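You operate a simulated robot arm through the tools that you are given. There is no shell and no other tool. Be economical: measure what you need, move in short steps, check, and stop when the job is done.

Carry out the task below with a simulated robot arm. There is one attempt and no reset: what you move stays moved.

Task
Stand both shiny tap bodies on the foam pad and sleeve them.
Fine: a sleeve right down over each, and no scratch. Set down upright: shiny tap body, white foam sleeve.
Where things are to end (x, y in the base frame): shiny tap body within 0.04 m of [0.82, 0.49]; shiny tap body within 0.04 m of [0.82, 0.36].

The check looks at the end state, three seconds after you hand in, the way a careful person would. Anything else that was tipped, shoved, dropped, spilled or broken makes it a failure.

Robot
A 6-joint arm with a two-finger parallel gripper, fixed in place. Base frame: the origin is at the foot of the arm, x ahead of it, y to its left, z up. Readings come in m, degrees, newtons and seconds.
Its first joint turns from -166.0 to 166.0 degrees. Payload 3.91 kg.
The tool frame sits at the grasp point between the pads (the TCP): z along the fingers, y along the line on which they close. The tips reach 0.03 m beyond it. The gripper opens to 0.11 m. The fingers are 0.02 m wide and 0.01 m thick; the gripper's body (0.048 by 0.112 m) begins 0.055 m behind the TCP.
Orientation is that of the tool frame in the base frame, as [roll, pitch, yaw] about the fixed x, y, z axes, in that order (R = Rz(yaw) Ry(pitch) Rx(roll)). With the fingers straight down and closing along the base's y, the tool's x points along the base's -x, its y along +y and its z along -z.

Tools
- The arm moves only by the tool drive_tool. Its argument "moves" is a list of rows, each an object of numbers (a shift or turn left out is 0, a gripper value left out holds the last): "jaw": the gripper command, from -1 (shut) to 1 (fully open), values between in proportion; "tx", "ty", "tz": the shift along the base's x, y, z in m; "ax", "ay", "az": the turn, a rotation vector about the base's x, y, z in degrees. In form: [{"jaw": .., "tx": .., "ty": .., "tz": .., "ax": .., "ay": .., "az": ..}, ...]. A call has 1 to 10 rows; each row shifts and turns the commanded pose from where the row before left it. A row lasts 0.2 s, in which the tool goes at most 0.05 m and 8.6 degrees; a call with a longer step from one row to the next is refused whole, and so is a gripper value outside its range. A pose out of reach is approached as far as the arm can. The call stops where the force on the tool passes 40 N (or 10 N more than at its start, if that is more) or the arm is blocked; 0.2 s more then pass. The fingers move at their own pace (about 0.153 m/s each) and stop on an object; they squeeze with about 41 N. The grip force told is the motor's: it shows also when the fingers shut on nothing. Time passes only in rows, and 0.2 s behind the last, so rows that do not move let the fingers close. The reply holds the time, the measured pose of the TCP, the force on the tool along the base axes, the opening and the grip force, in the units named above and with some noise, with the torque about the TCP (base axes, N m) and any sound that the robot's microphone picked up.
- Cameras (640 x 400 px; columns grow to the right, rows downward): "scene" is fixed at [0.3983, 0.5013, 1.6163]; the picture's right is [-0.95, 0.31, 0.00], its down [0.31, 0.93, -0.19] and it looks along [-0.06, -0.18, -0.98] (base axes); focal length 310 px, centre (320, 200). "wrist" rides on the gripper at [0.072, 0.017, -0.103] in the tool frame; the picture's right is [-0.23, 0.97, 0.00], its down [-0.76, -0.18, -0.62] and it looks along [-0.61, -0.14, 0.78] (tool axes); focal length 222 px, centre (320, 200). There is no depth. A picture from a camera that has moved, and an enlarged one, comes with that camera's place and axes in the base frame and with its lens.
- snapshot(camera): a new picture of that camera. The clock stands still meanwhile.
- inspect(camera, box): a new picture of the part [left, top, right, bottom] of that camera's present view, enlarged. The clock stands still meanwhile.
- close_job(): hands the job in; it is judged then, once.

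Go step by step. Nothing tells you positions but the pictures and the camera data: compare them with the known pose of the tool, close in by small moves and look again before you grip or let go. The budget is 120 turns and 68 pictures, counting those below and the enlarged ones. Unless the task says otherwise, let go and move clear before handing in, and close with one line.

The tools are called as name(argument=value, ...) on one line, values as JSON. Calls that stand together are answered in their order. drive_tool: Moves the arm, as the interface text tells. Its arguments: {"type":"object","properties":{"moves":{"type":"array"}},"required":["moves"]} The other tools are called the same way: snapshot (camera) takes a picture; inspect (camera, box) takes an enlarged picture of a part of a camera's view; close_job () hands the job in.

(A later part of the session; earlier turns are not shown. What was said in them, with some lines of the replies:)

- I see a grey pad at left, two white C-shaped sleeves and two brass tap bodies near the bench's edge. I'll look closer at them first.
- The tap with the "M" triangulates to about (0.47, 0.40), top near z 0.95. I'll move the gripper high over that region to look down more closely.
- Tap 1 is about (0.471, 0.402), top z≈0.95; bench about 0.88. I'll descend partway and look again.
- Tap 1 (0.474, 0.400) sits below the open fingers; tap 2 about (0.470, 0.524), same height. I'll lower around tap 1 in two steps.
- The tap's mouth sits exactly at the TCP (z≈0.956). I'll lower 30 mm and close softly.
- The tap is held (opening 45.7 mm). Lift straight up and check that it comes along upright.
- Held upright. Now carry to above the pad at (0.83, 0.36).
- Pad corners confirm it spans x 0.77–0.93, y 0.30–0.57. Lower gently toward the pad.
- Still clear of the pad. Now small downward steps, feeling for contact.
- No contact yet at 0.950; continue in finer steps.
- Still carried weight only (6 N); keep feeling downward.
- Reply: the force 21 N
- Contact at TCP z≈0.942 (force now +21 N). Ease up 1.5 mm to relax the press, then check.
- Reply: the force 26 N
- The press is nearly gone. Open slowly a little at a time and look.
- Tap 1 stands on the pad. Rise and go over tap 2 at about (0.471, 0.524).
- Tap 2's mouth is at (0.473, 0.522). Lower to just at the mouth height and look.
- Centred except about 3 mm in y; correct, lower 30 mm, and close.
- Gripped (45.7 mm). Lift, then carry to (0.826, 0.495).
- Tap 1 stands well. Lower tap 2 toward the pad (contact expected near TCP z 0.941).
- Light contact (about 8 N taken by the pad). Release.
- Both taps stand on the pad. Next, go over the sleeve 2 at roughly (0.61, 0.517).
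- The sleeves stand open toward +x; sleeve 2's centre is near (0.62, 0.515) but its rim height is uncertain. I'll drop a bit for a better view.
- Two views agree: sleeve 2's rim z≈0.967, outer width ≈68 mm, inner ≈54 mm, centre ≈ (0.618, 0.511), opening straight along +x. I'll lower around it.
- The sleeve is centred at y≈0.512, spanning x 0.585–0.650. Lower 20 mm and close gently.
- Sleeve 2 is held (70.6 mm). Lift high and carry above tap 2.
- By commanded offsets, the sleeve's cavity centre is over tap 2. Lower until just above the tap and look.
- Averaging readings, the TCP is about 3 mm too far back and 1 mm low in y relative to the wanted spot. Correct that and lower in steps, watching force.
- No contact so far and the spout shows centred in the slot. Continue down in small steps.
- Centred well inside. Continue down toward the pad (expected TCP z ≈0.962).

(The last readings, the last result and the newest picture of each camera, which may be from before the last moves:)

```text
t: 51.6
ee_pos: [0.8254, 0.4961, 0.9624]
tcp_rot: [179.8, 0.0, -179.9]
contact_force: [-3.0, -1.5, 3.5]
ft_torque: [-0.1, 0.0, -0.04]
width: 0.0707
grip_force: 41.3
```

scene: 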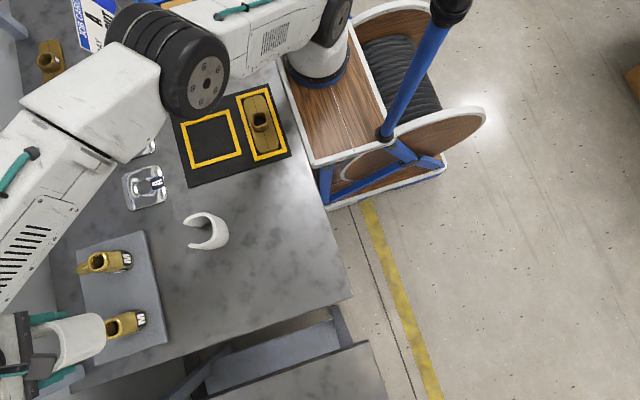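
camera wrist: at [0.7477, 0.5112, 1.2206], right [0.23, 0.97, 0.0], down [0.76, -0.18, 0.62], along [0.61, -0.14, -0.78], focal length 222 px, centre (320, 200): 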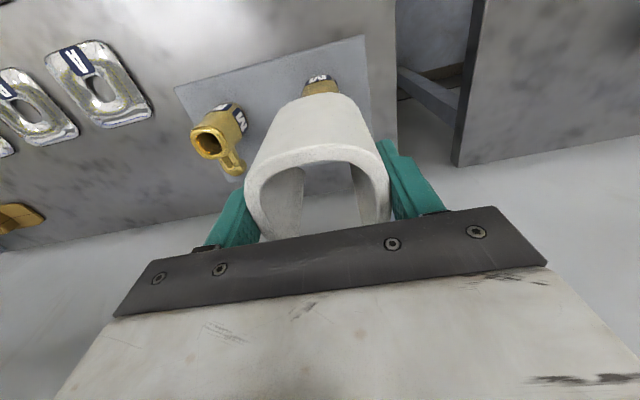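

drive_tool(moves=[{"tz": -0.001}, {}])

inspect(camera="scene", box=[50, 240, 170, 360])

```text
t: 52.2
ee_pos: [0.8251, 0.4963, 0.9624]
tcp_rot: [179.9, 0.1, -179.8]
contact_force: [0.9, 0.8, 11.2]
ft_torque: [-0.14, -0.5, 0.04]
width: 0.0707
grip_force: 41.1
```

```text
3.33 times, centred on (110, 300) of scene
camera zoom: at [0.3983, 0.5013, 1.6163], right [-0.95, 0.31, 0.0], down [0.31, 0.93, -0.19], along [-0.06, -0.18, -0.98], focal length 1034 px, centre (1020, -133)
```

zoom: 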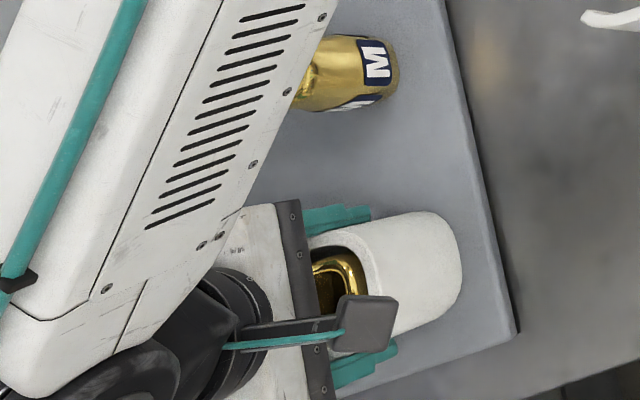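

The sleeve bottomed at TCP 0.962 as predicted. Ease off and release, then rise.

drive_tool(moves=[{"tz": 0.0008}, {"jaw": 0.35}, {"jaw": 0.45}, {"jaw": 0.7}, {"jaw": 0.9}, {}, {"tz": 0.02}, {"tz": 0.04}, {"tz": 0.04}, {"tz": 0.03}])

snapshot(camera="wrist")

```text
t: 54.4
ee_pos: [0.8261, 0.4954, 1.0915]
tcp_rot: [-179.9, 0.0, -179.9]
contact_force: [-0.4, -0.6, 0.1]
ft_torque: [-0.01, 0.0, 0.05]
width: 0.1047
grip_force: 0.0
```

```text
25 pictures are left
camera wrist: at [0.7533, 0.514, 1.1946], right [0.23, 0.97, 0.0], down [0.76, -0.18, 0.62], along [0.61, -0.14, -0.78], focal length 222 px, centre (320, 200)
```

wrist: 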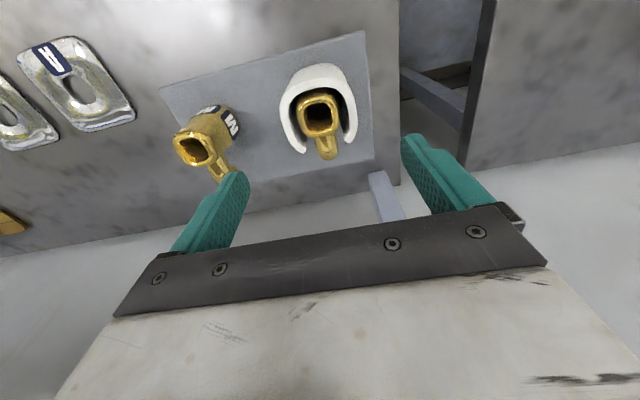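

Tap 2 is sleeved cleanly. Now to sleeve 1, estimated at (0.616, 0.3625).

drive_tool(moves=[{"tx": -0.035, "ty": -0.022, "jaw": 1}, {"tx": -0.035, "ty": -0.022}, {"tx": -0.035, "ty": -0.022}, {"tx": -0.035, "ty": -0.022}, {"tx": -0.035, "ty": -0.022}, {"tx": -0.034, "ty": -0.023}, {"tz": -0.03}, {}])

inspect(camera="wrist", box=[200, 60, 440, 210])

```text
t: 56.2
ee_pos: [0.6154, 0.3619, 1.063]
tcp_rot: [179.9, 0.1, -179.8]
contact_force: [-0.2, -1.2, 0.3]
ft_torque: [0.0, -0.01, 0.0]
width: 0.1099
grip_force: 0.0
```

```text
2.67 times, centred on (320, 135) of wrist
camera zoom: at [0.5427, 0.3805, 1.1666], right [0.23, 0.97, 0.0], down [0.76, -0.18, 0.62], along [0.61, -0.14, -0.78], focal length 592 px, centre (320, 373)
```

zoom: 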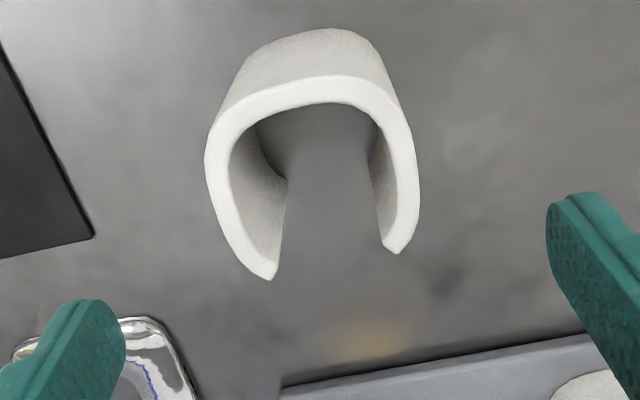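

Sleeve 1's tips are at x≈0.649, mid y≈0.361. Adjust slightly and lower to rim height to verify.

drive_tool(moves=[{"tx": 0.002, "ty": -0.0005}, {"tz": -0.03}, {"tz": -0.03}, {"tz": -0.03}, {"tz": -0.004}, {}])

snapshot(camera="wrist")

```text
t: 57.6
ee_pos: [0.6173, 0.3614, 0.9676]
tcp_rot: [180.0, 0.0, -179.9]
contact_force: [-0.3, 0.8, 0.5]
ft_torque: [0.04, 0.01, 0.0]
width: 0.1098
grip_force: 0.2
```

```text
23 pictures are left
camera wrist: at [0.5445, 0.3796, 1.071], right [0.23, 0.97, 0.0], down [0.76, -0.18, 0.62], along [0.61, -0.14, -0.78], focal length 222 px, centre (320, 200)
```

wrist: 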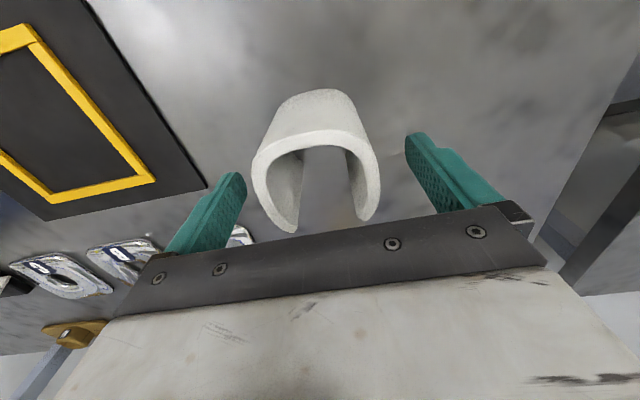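

Same picture as for sleeve 2, so alignment matches. Lower and grip.

drive_tool(moves=[{"tz": -0.01, "ty": -0.001}, {"tz": -0.0095}, {"jaw": 0.6}, {"jaw": 0.4}, {"jaw": 0.25}, {"jaw": 0.15}, {"jaw": 0.05}, {}])

drive_tool(moves=[{"tz": 0.01}, {"tz": 0.03}, {"tz": 0.04}, {"tz": 0.04}, {"tz": 0.04}, {"tz": 0.01}, {}])

snapshot(camera="wrist")

```text
t: 59.4
ee_pos: [0.6182, 0.3619, 0.9477]
tcp_rot: [179.9, 0.0, -179.9]
contact_force: [0.3, 0.4, 0.2]
ft_torque: [-0.02, 0.02, 0.0]
width: 0.0704
grip_force: 41.0
```

```text
t: 61.0
ee_pos: [0.6158, 0.3618, 1.1171]
tcp_rot: [179.9, 0.0, -179.9]
contact_force: [0.6, -0.5, -1.2]
ft_torque: [-0.01, 0.01, -0.01]
width: 0.0708
grip_force: 41.2
```

```text
22 pictures are left
camera wrist: at [0.5432, 0.3785, 1.2212], right [0.23, 0.97, 0.0], down [0.76, -0.18, 0.62], along [0.61, -0.14, -0.78], focal length 222 px, centre (320, 200)
```

wrist: 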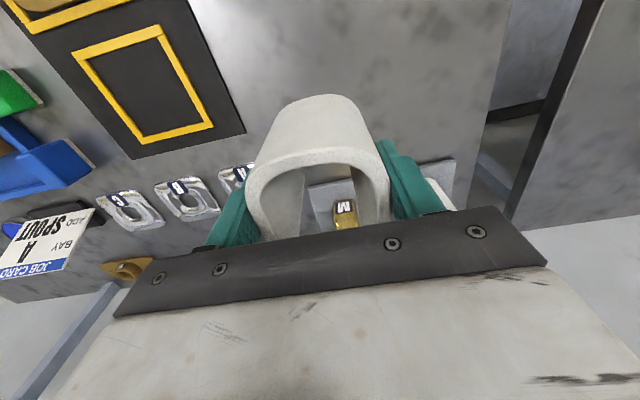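

Held. Carry to above tap 1 at (0.8295, 0.362).

drive_tool(moves=[{"tx": 0.033}, {"tx": 0.04}, {"tx": 0.04}, {"tx": 0.04}, {"tx": 0.04}, {"tx": 0.02}, {}, {}])

drive_tool(moves=[{"tz": -0.03}, {"tz": -0.025}, {}])

drive_tool(moves=[{"tz": -0.003}, {}])

drive_tool(moves=[{}])

inspect(camera="wrist", box=[220, 60, 420, 260])

```text
t: 62.8
ee_pos: [0.8288, 0.3597, 1.1177]
tcp_rot: [179.9, 0.1, -179.9]
contact_force: [-0.7, -0.3, -0.1]
ft_torque: [0.01, -0.02, 0.01]
width: 0.0709
grip_force: 40.8
```

```text
t: 63.6
ee_pos: [0.8288, 0.3608, 1.0621]
tcp_rot: [179.9, 0.0, -179.9]
contact_force: [-0.6, 0.4, 0.2]
ft_torque: [-0.02, 0.02, 0.0]
width: 0.0706
grip_force: 40.9
```

```text
t: 64.2
ee_pos: [0.8275, 0.3597, 1.0608]
tcp_rot: [180.0, 0.0, -179.9]
contact_force: [-0.2, -0.1, 0.2]
ft_torque: [0.0, -0.01, -0.04]
width: 0.0706
grip_force: 40.5
```

```text
t: 64.6
ee_pos: [0.8292, 0.3609, 1.0601]
tcp_rot: [180.0, 0.0, -179.8]
contact_force: [-0.2, 0.0, -0.9]
ft_torque: [0.01, 0.02, -0.02]
width: 0.0706
grip_force: 40.3
```

```text
2.00 times, centred on (320, 160) of wrist
camera zoom: at [0.7556, 0.3788, 1.1637], right [0.23, 0.97, 0.0], down [0.76, -0.18, 0.62], along [0.61, -0.14, -0.78], focal length 444 px, centre (320, 280)
```

zoom: 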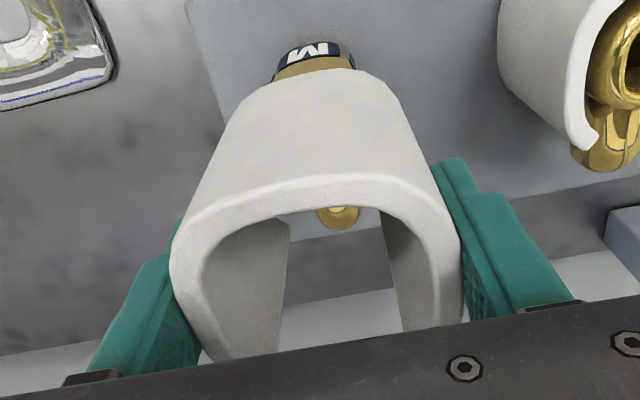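

Positions match the tap 2 approach; a 1 mm y correction, then lower in steps.

drive_tool(moves=[{"ty": 0.0012}, {"tz": -0.01}, {"tz": -0.01}, {"tz": -0.005}, {"tz": -0.005}, {"tz": -0.005}, {}])

inspect(camera="wrist", box=[220, 60, 420, 260])

```text
t: 65.4
ee_pos: [0.8317, 0.3626, 1.0497]
tcp_rot: [179.6, 0.7, -179.9]
contact_force: [1.4, -0.5, 12.0]
ft_torque: [-0.28, 0.18, 0.04]
width: 0.0706
grip_force: 41.2
stopped in row 4: the force on the tool passed its limit at 48 N (the readings are from after the stop); the commanded pose is now the measured one
```

```text
2.00 times, centred on (320, 160) of wrist
camera zoom: at [0.7565, 0.3802, 1.1528], right [0.23, 0.97, 0.01], down [0.75, -0.18, 0.63], along [0.62, -0.14, -0.78], focal length 444 px, centre (320, 280)
```

zoom: 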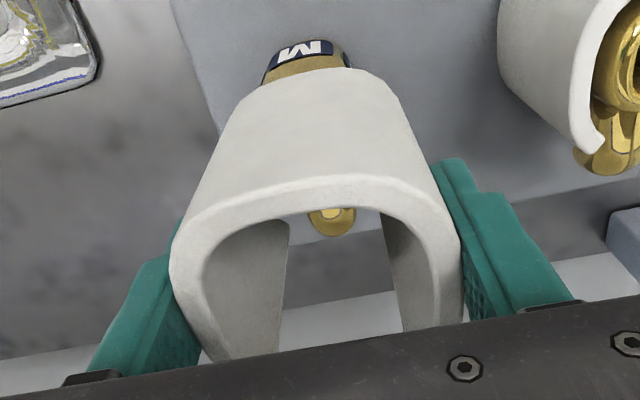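

The sleeve's back edge touched tap 1's rim: the sleeve is too far forward. Back up and re-measure.

drive_tool(moves=[{"tz": 0.01}, {"tz": 0.02}, {}])

snapshot(camera="wrist")

inspect(camera="scene", box=[40, 210, 180, 350])

```text
t: 66.2
ee_pos: [0.8299, 0.363, 1.0779]
tcp_rot: [179.6, 0.5, -179.9]
contact_force: [-0.4, -0.4, -0.1]
ft_torque: [-0.01, 0.0, 0.04]
width: 0.0704
grip_force: 40.6
```

```text
19 pictures are left
camera wrist: at [0.7561, 0.3804, 1.1818], right [0.23, 0.97, 0.01], down [0.76, -0.18, 0.63], along [0.61, -0.14, -0.78], focal length 222 px, centre (320, 200)
```

wrist: 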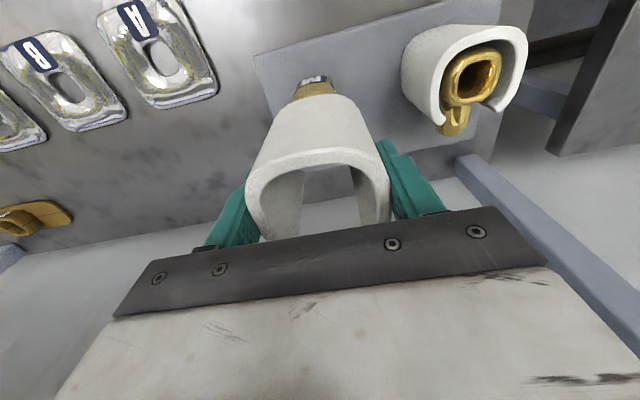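

```text
2.86 times, centred on (110, 280) of scene
camera zoom: at [0.3983, 0.5013, 1.6163], right [-0.95, 0.31, 0.0], down [0.31, 0.93, -0.19], along [-0.06, -0.18, -0.98], focal length 886 px, centre (920, -29)
```

zoom: 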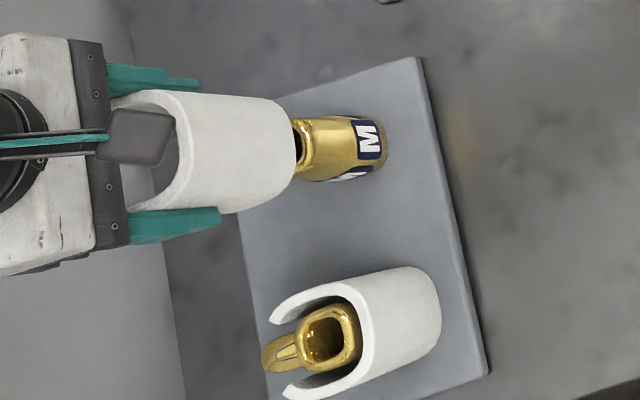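

Torque suggests the back/-y corner of the sleeve met the rim. I'll move the arm aside so both cameras see tap 1 unobstructed and measure its exact place and yaw.

drive_tool(moves=[{"tz": 0.03, "ay": 0.5, "ax": -0.4}, {"ty": -0.04}, {"ty": -0.04}, {"ty": -0.04}, {}])

inspect(camera="scene", box=[50, 220, 170, 360])

snapshot(camera="wrist")

```text
t: 67.4
ee_pos: [0.8301, 0.2436, 1.1071]
tcp_rot: [-180.0, 0.0, -179.9]
contact_force: [-0.4, 0.4, 0.0]
ft_torque: [0.03, 0.0, 0.0]
width: 0.0706
grip_force: 41.0
```

```text
2.86 times, centred on (110, 290) of scene
camera zoom: at [0.3983, 0.5013, 1.6163], right [-0.95, 0.31, 0.0], down [0.31, 0.93, -0.19], along [-0.06, -0.18, -0.98], focal length 886 px, centre (920, -57)
```

zoom: 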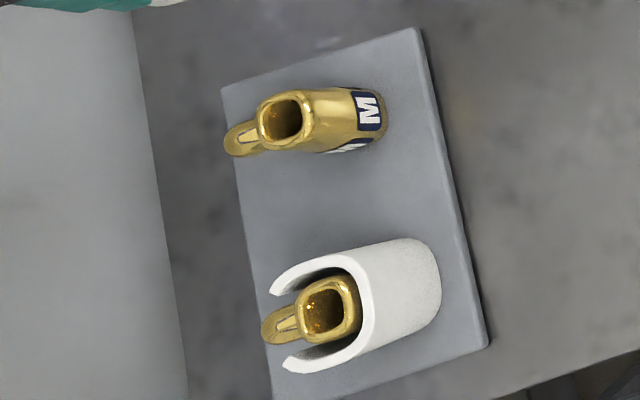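

```text
16 pictures are left
camera wrist: at [0.7571, 0.2607, 1.2113], right [0.23, 0.97, 0.0], down [0.76, -0.18, 0.62], along [0.61, -0.14, -0.78], focal length 222 px, centre (320, 200)
```

wrist: 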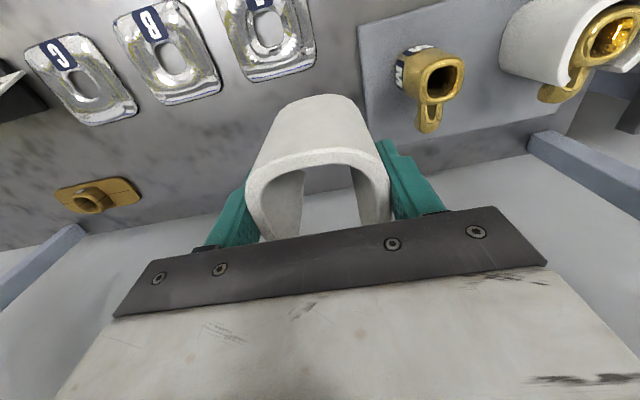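

Combining the views, tap 1 is at about (0.828, 0.360), square to the axes. The sleeve should go in about 4 mm further back and 2–3 mm lower in y: TCP target (0.8245, 0.359).

drive_tool(moves=[{"ty": 0.04, "tx": -0.0055}, {"ty": 0.04}, {"ty": 0.0355}, {"tz": -0.03}, {"tz": -0.016}, {}])

drive_tool(moves=[{}])

drive_tool(moves=[{}])

inspect(camera="wrist", box=[220, 60, 420, 260])

```text
t: 68.8
ee_pos: [0.8244, 0.3583, 1.0631]
tcp_rot: [180.0, 0.0, -179.8]
contact_force: [0.4, 0.1, 1.2]
ft_torque: [-0.04, -0.01, -0.02]
width: 0.0704
grip_force: 40.7
```

```text
t: 69.2
ee_pos: [0.8252, 0.3574, 1.0628]
tcp_rot: [180.0, -0.1, -179.8]
contact_force: [0.3, -0.3, -0.2]
ft_torque: [0.02, 0.01, 0.0]
width: 0.0709
grip_force: 41.2
```

```text
t: 69.6
ee_pos: [0.8254, 0.3577, 1.0628]
tcp_rot: [-180.0, 0.0, -179.9]
contact_force: [0.2, 0.5, 0.3]
ft_torque: [0.01, -0.02, 0.0]
width: 0.0706
grip_force: 40.9
```

```text
2.00 times, centred on (320, 160) of wrist
camera zoom: at [0.7518, 0.376, 1.1658], right [0.23, 0.97, 0.0], down [0.76, -0.18, 0.62], along [0.61, -0.14, -0.78], focal length 444 px, centre (320, 280)
```

zoom: 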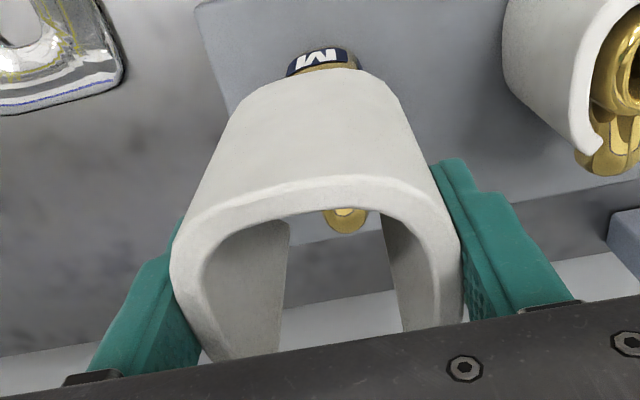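

Compared with the tap 2 reference view, x now matches the successful entry; y needs about +1.8 mm. I'll adjust and lower slowly.

drive_tool(moves=[{"tx": -0.0015, "ty": 0.0018}, {"tz": -0.004}, {"tz": -0.003}, {"tz": -0.003}, {}])

drive_tool(moves=[{"tz": -0.002}, {"tz": -0.002}, {"tz": -0.002}, {"tz": -0.002}, {}])

```text
t: 70.8
ee_pos: [0.8229, 0.3613, 1.0526]
tcp_rot: [180.0, -0.1, -179.9]
contact_force: [0.6, -0.3, -0.2]
ft_torque: [0.02, -0.02, 0.0]
width: 0.0701
grip_force: 40.9
```

```text
t: 72.0
ee_pos: [0.8246, 0.3604, 1.0443]
tcp_rot: [180.0, 0.0, -179.9]
contact_force: [0.0, 0.0, -0.6]
ft_torque: [-0.02, -0.01, -0.02]
width: 0.0702
grip_force: 40.9
```

Already below the earlier contact height without touching. Continue.

drive_tool(moves=[{"tz": -0.003}, {"tz": -0.003}, {"tz": -0.003}, {"tz": -0.003}, {"tz": -0.003}, {"tz": -0.003}, {}])

inspect(camera="wrist", box=[220, 60, 420, 260])

```text
t: 73.6
ee_pos: [0.824, 0.3602, 1.0253]
tcp_rot: [180.0, 0.0, -179.9]
contact_force: [0.2, -0.1, -0.8]
ft_torque: [-0.03, -0.01, -0.01]
width: 0.0708
grip_force: 41.5
```

```text
2.00 times, centred on (320, 160) of wrist
camera zoom: at [0.7506, 0.3783, 1.1293], right [0.23, 0.97, 0.0], down [0.76, -0.18, 0.62], along [0.61, -0.14, -0.78], focal length 444 px, centre (320, 280)
```

zoom: 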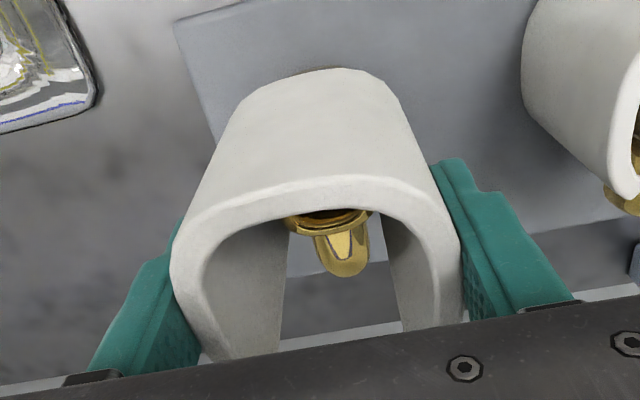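

It's sliding over as the first did. Continue down.

drive_tool(moves=[{"tz": -0.005}, {"tz": -0.005}, {"tz": -0.005}, {"tz": -0.005}, {"tz": -0.005}, {}])

inspect(camera="wrist", box=[220, 60, 420, 260])

```text
t: 75.0
ee_pos: [0.8243, 0.36, 1.0014]
tcp_rot: [-179.9, 0.0, -179.9]
contact_force: [-0.4, -0.4, -0.4]
ft_torque: [-0.02, 0.01, 0.01]
width: 0.0708
grip_force: 40.4
```

```text
2.00 times, centred on (320, 160) of wrist
camera zoom: at [0.7508, 0.3788, 1.1052], right [0.23, 0.97, 0.0], down [0.76, -0.18, 0.62], along [0.61, -0.14, -0.78], focal length 444 px, centre (320, 280)
```

zoom: 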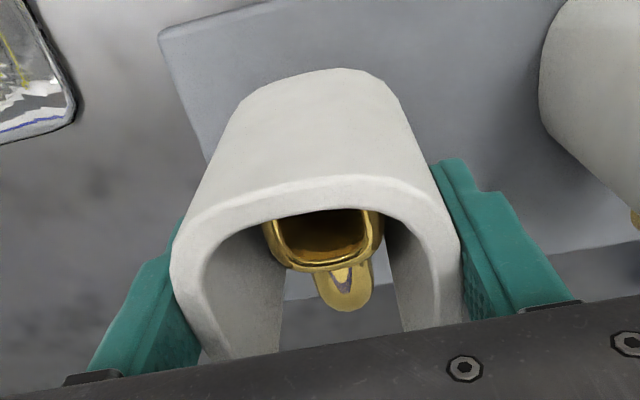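

drive_tool(moves=[{"tz": -0.006}, {"tz": -0.006}, {"tz": -0.006}, {"tz": -0.006}, {"tz": -0.006}, {"tz": -0.004}, {}])

drive_tool(moves=[{"tz": -0.002}, {}])

drive_tool(moves=[{"tz": -0.001}, {}])

drive_tool(moves=[{"tz": -0.001}, {}])

```text
t: 76.6
ee_pos: [0.8232, 0.3614, 0.9674]
tcp_rot: [-180.0, -0.1, -180.0]
contact_force: [0.4, -0.2, -0.6]
ft_torque: [0.01, -0.04, 0.04]
width: 0.0706
grip_force: 41.0
```

```text
t: 77.2
ee_pos: [0.8234, 0.361, 0.9641]
tcp_rot: [-180.0, 0.0, -179.9]
contact_force: [-0.6, -0.3, -0.2]
ft_torque: [-0.02, 0.01, 0.03]
width: 0.0707
grip_force: 40.8
```

```text
t: 77.8
ee_pos: [0.8236, 0.3607, 0.9647]
tcp_rot: [-180.0, 0.0, -179.9]
contact_force: [-0.7, -1.0, -0.3]
ft_torque: [-0.03, 0.02, 0.0]
width: 0.0706
grip_force: 41.0
```

```text
t: 78.4
ee_pos: [0.8225, 0.3609, 0.9631]
tcp_rot: [180.0, 0.0, -179.9]
contact_force: [-0.2, -0.6, -0.1]
ft_torque: [0.02, -0.05, -0.05]
width: 0.0706
grip_force: 40.3
```

drive_tool(moves=[{"tz": -0.001}, {}])

drive_tool(moves=[{"tz": -0.001}, {}])

```text
t: 79.0
ee_pos: [0.8231, 0.3607, 0.9624]
tcp_rot: [180.0, 0.0, -179.9]
contact_force: [0.9, 0.2, 0.6]
ft_torque: [0.05, -0.02, 0.01]
width: 0.0706
grip_force: 41.1
```

```text
t: 79.6
ee_pos: [0.8238, 0.3604, 0.963]
tcp_rot: [-180.0, -0.1, -180.0]
contact_force: [0.6, -0.4, 7.0]
ft_torque: [-0.02, -0.13, 0.01]
width: 0.0705
grip_force: 41.2
```

Seated at 0.962 (7 N). Release with a limited opening, and rise.

drive_tool(moves=[{"tz": 0.0003}, {"jaw": 0.35}, {"jaw": 0.45}, {"jaw": 0.7}, {"jaw": 0.85}, {}, {"tz": 0.02}, {"tz": 0.04}, {"tz": 0.04}, {"tz": 0.03}])

drive_tool(moves=[{"tz": 0.03}, {"ty": -0.04}, {"ty": -0.04}, {"ty": -0.04}, {}])

inspect(camera="scene", box=[50, 220, 170, 360])

snapshot(camera="scene")

snapshot(camera="wrist")

```text
t: 81.8
ee_pos: [0.8235, 0.3603, 1.0906]
tcp_rot: [-179.9, -0.1, -179.8]
contact_force: [0.2, 0.4, -0.8]
ft_torque: [-0.02, -0.01, -0.02]
width: 0.102
grip_force: 0.1
```

```text
t: 83.0
ee_pos: [0.8253, 0.2412, 1.1205]
tcp_rot: [-180.0, 0.0, -179.9]
contact_force: [0.4, -0.5, 0.1]
ft_torque: [-0.01, -0.01, -0.02]
width: 0.102
grip_force: 0.1
```

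```text
2.86 times, centred on (110, 290) of scene
camera zoom: at [0.3983, 0.5013, 1.6163], right [-0.95, 0.31, 0.0], down [0.31, 0.93, -0.19], along [-0.06, -0.18, -0.98], focal length 886 px, centre (920, -57)
```

zoom: 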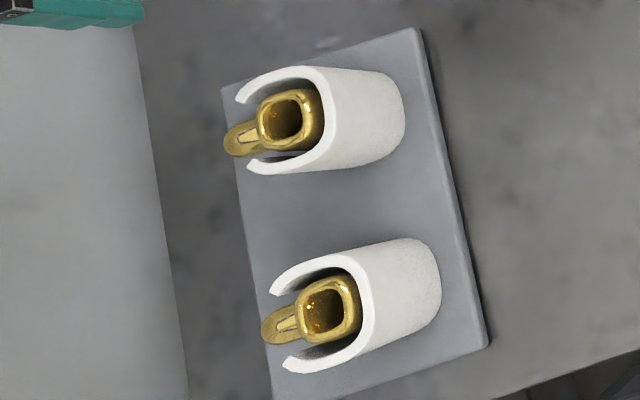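

```text
11 pictures are left
```

scene: 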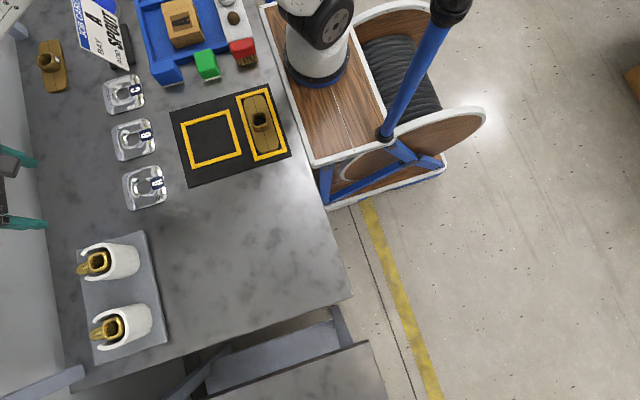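

```text
10 pictures are left
camera wrist: at [0.7519, 0.2589, 1.2247], right [0.23, 0.97, 0.0], down [0.76, -0.18, 0.62], along [0.61, -0.14, -0.78], focal length 222 px, centre (320, 200)
```

wrist: 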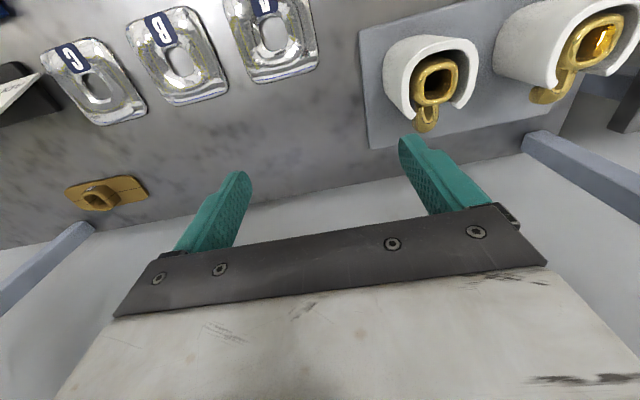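

Both tap bodies stand upright on the pad with their sleeves right down, nothing else has moved, and the gripper is clear. I'm handing in.

close_job()

```text
The job is handed in.
```

Both tap bodies now stand upright on the foam pad, at about (0.828, 0.360) and (0.825, 0.495), each with its sleeve right down. The first try at sleeving the tap at y 0.36 pressed the sleeve's bottom edge onto the tap's rim, peaking at 48 N. I backed off and it then went on freely; the pictures show no mark, but I did not check the rim up close for a scratch.
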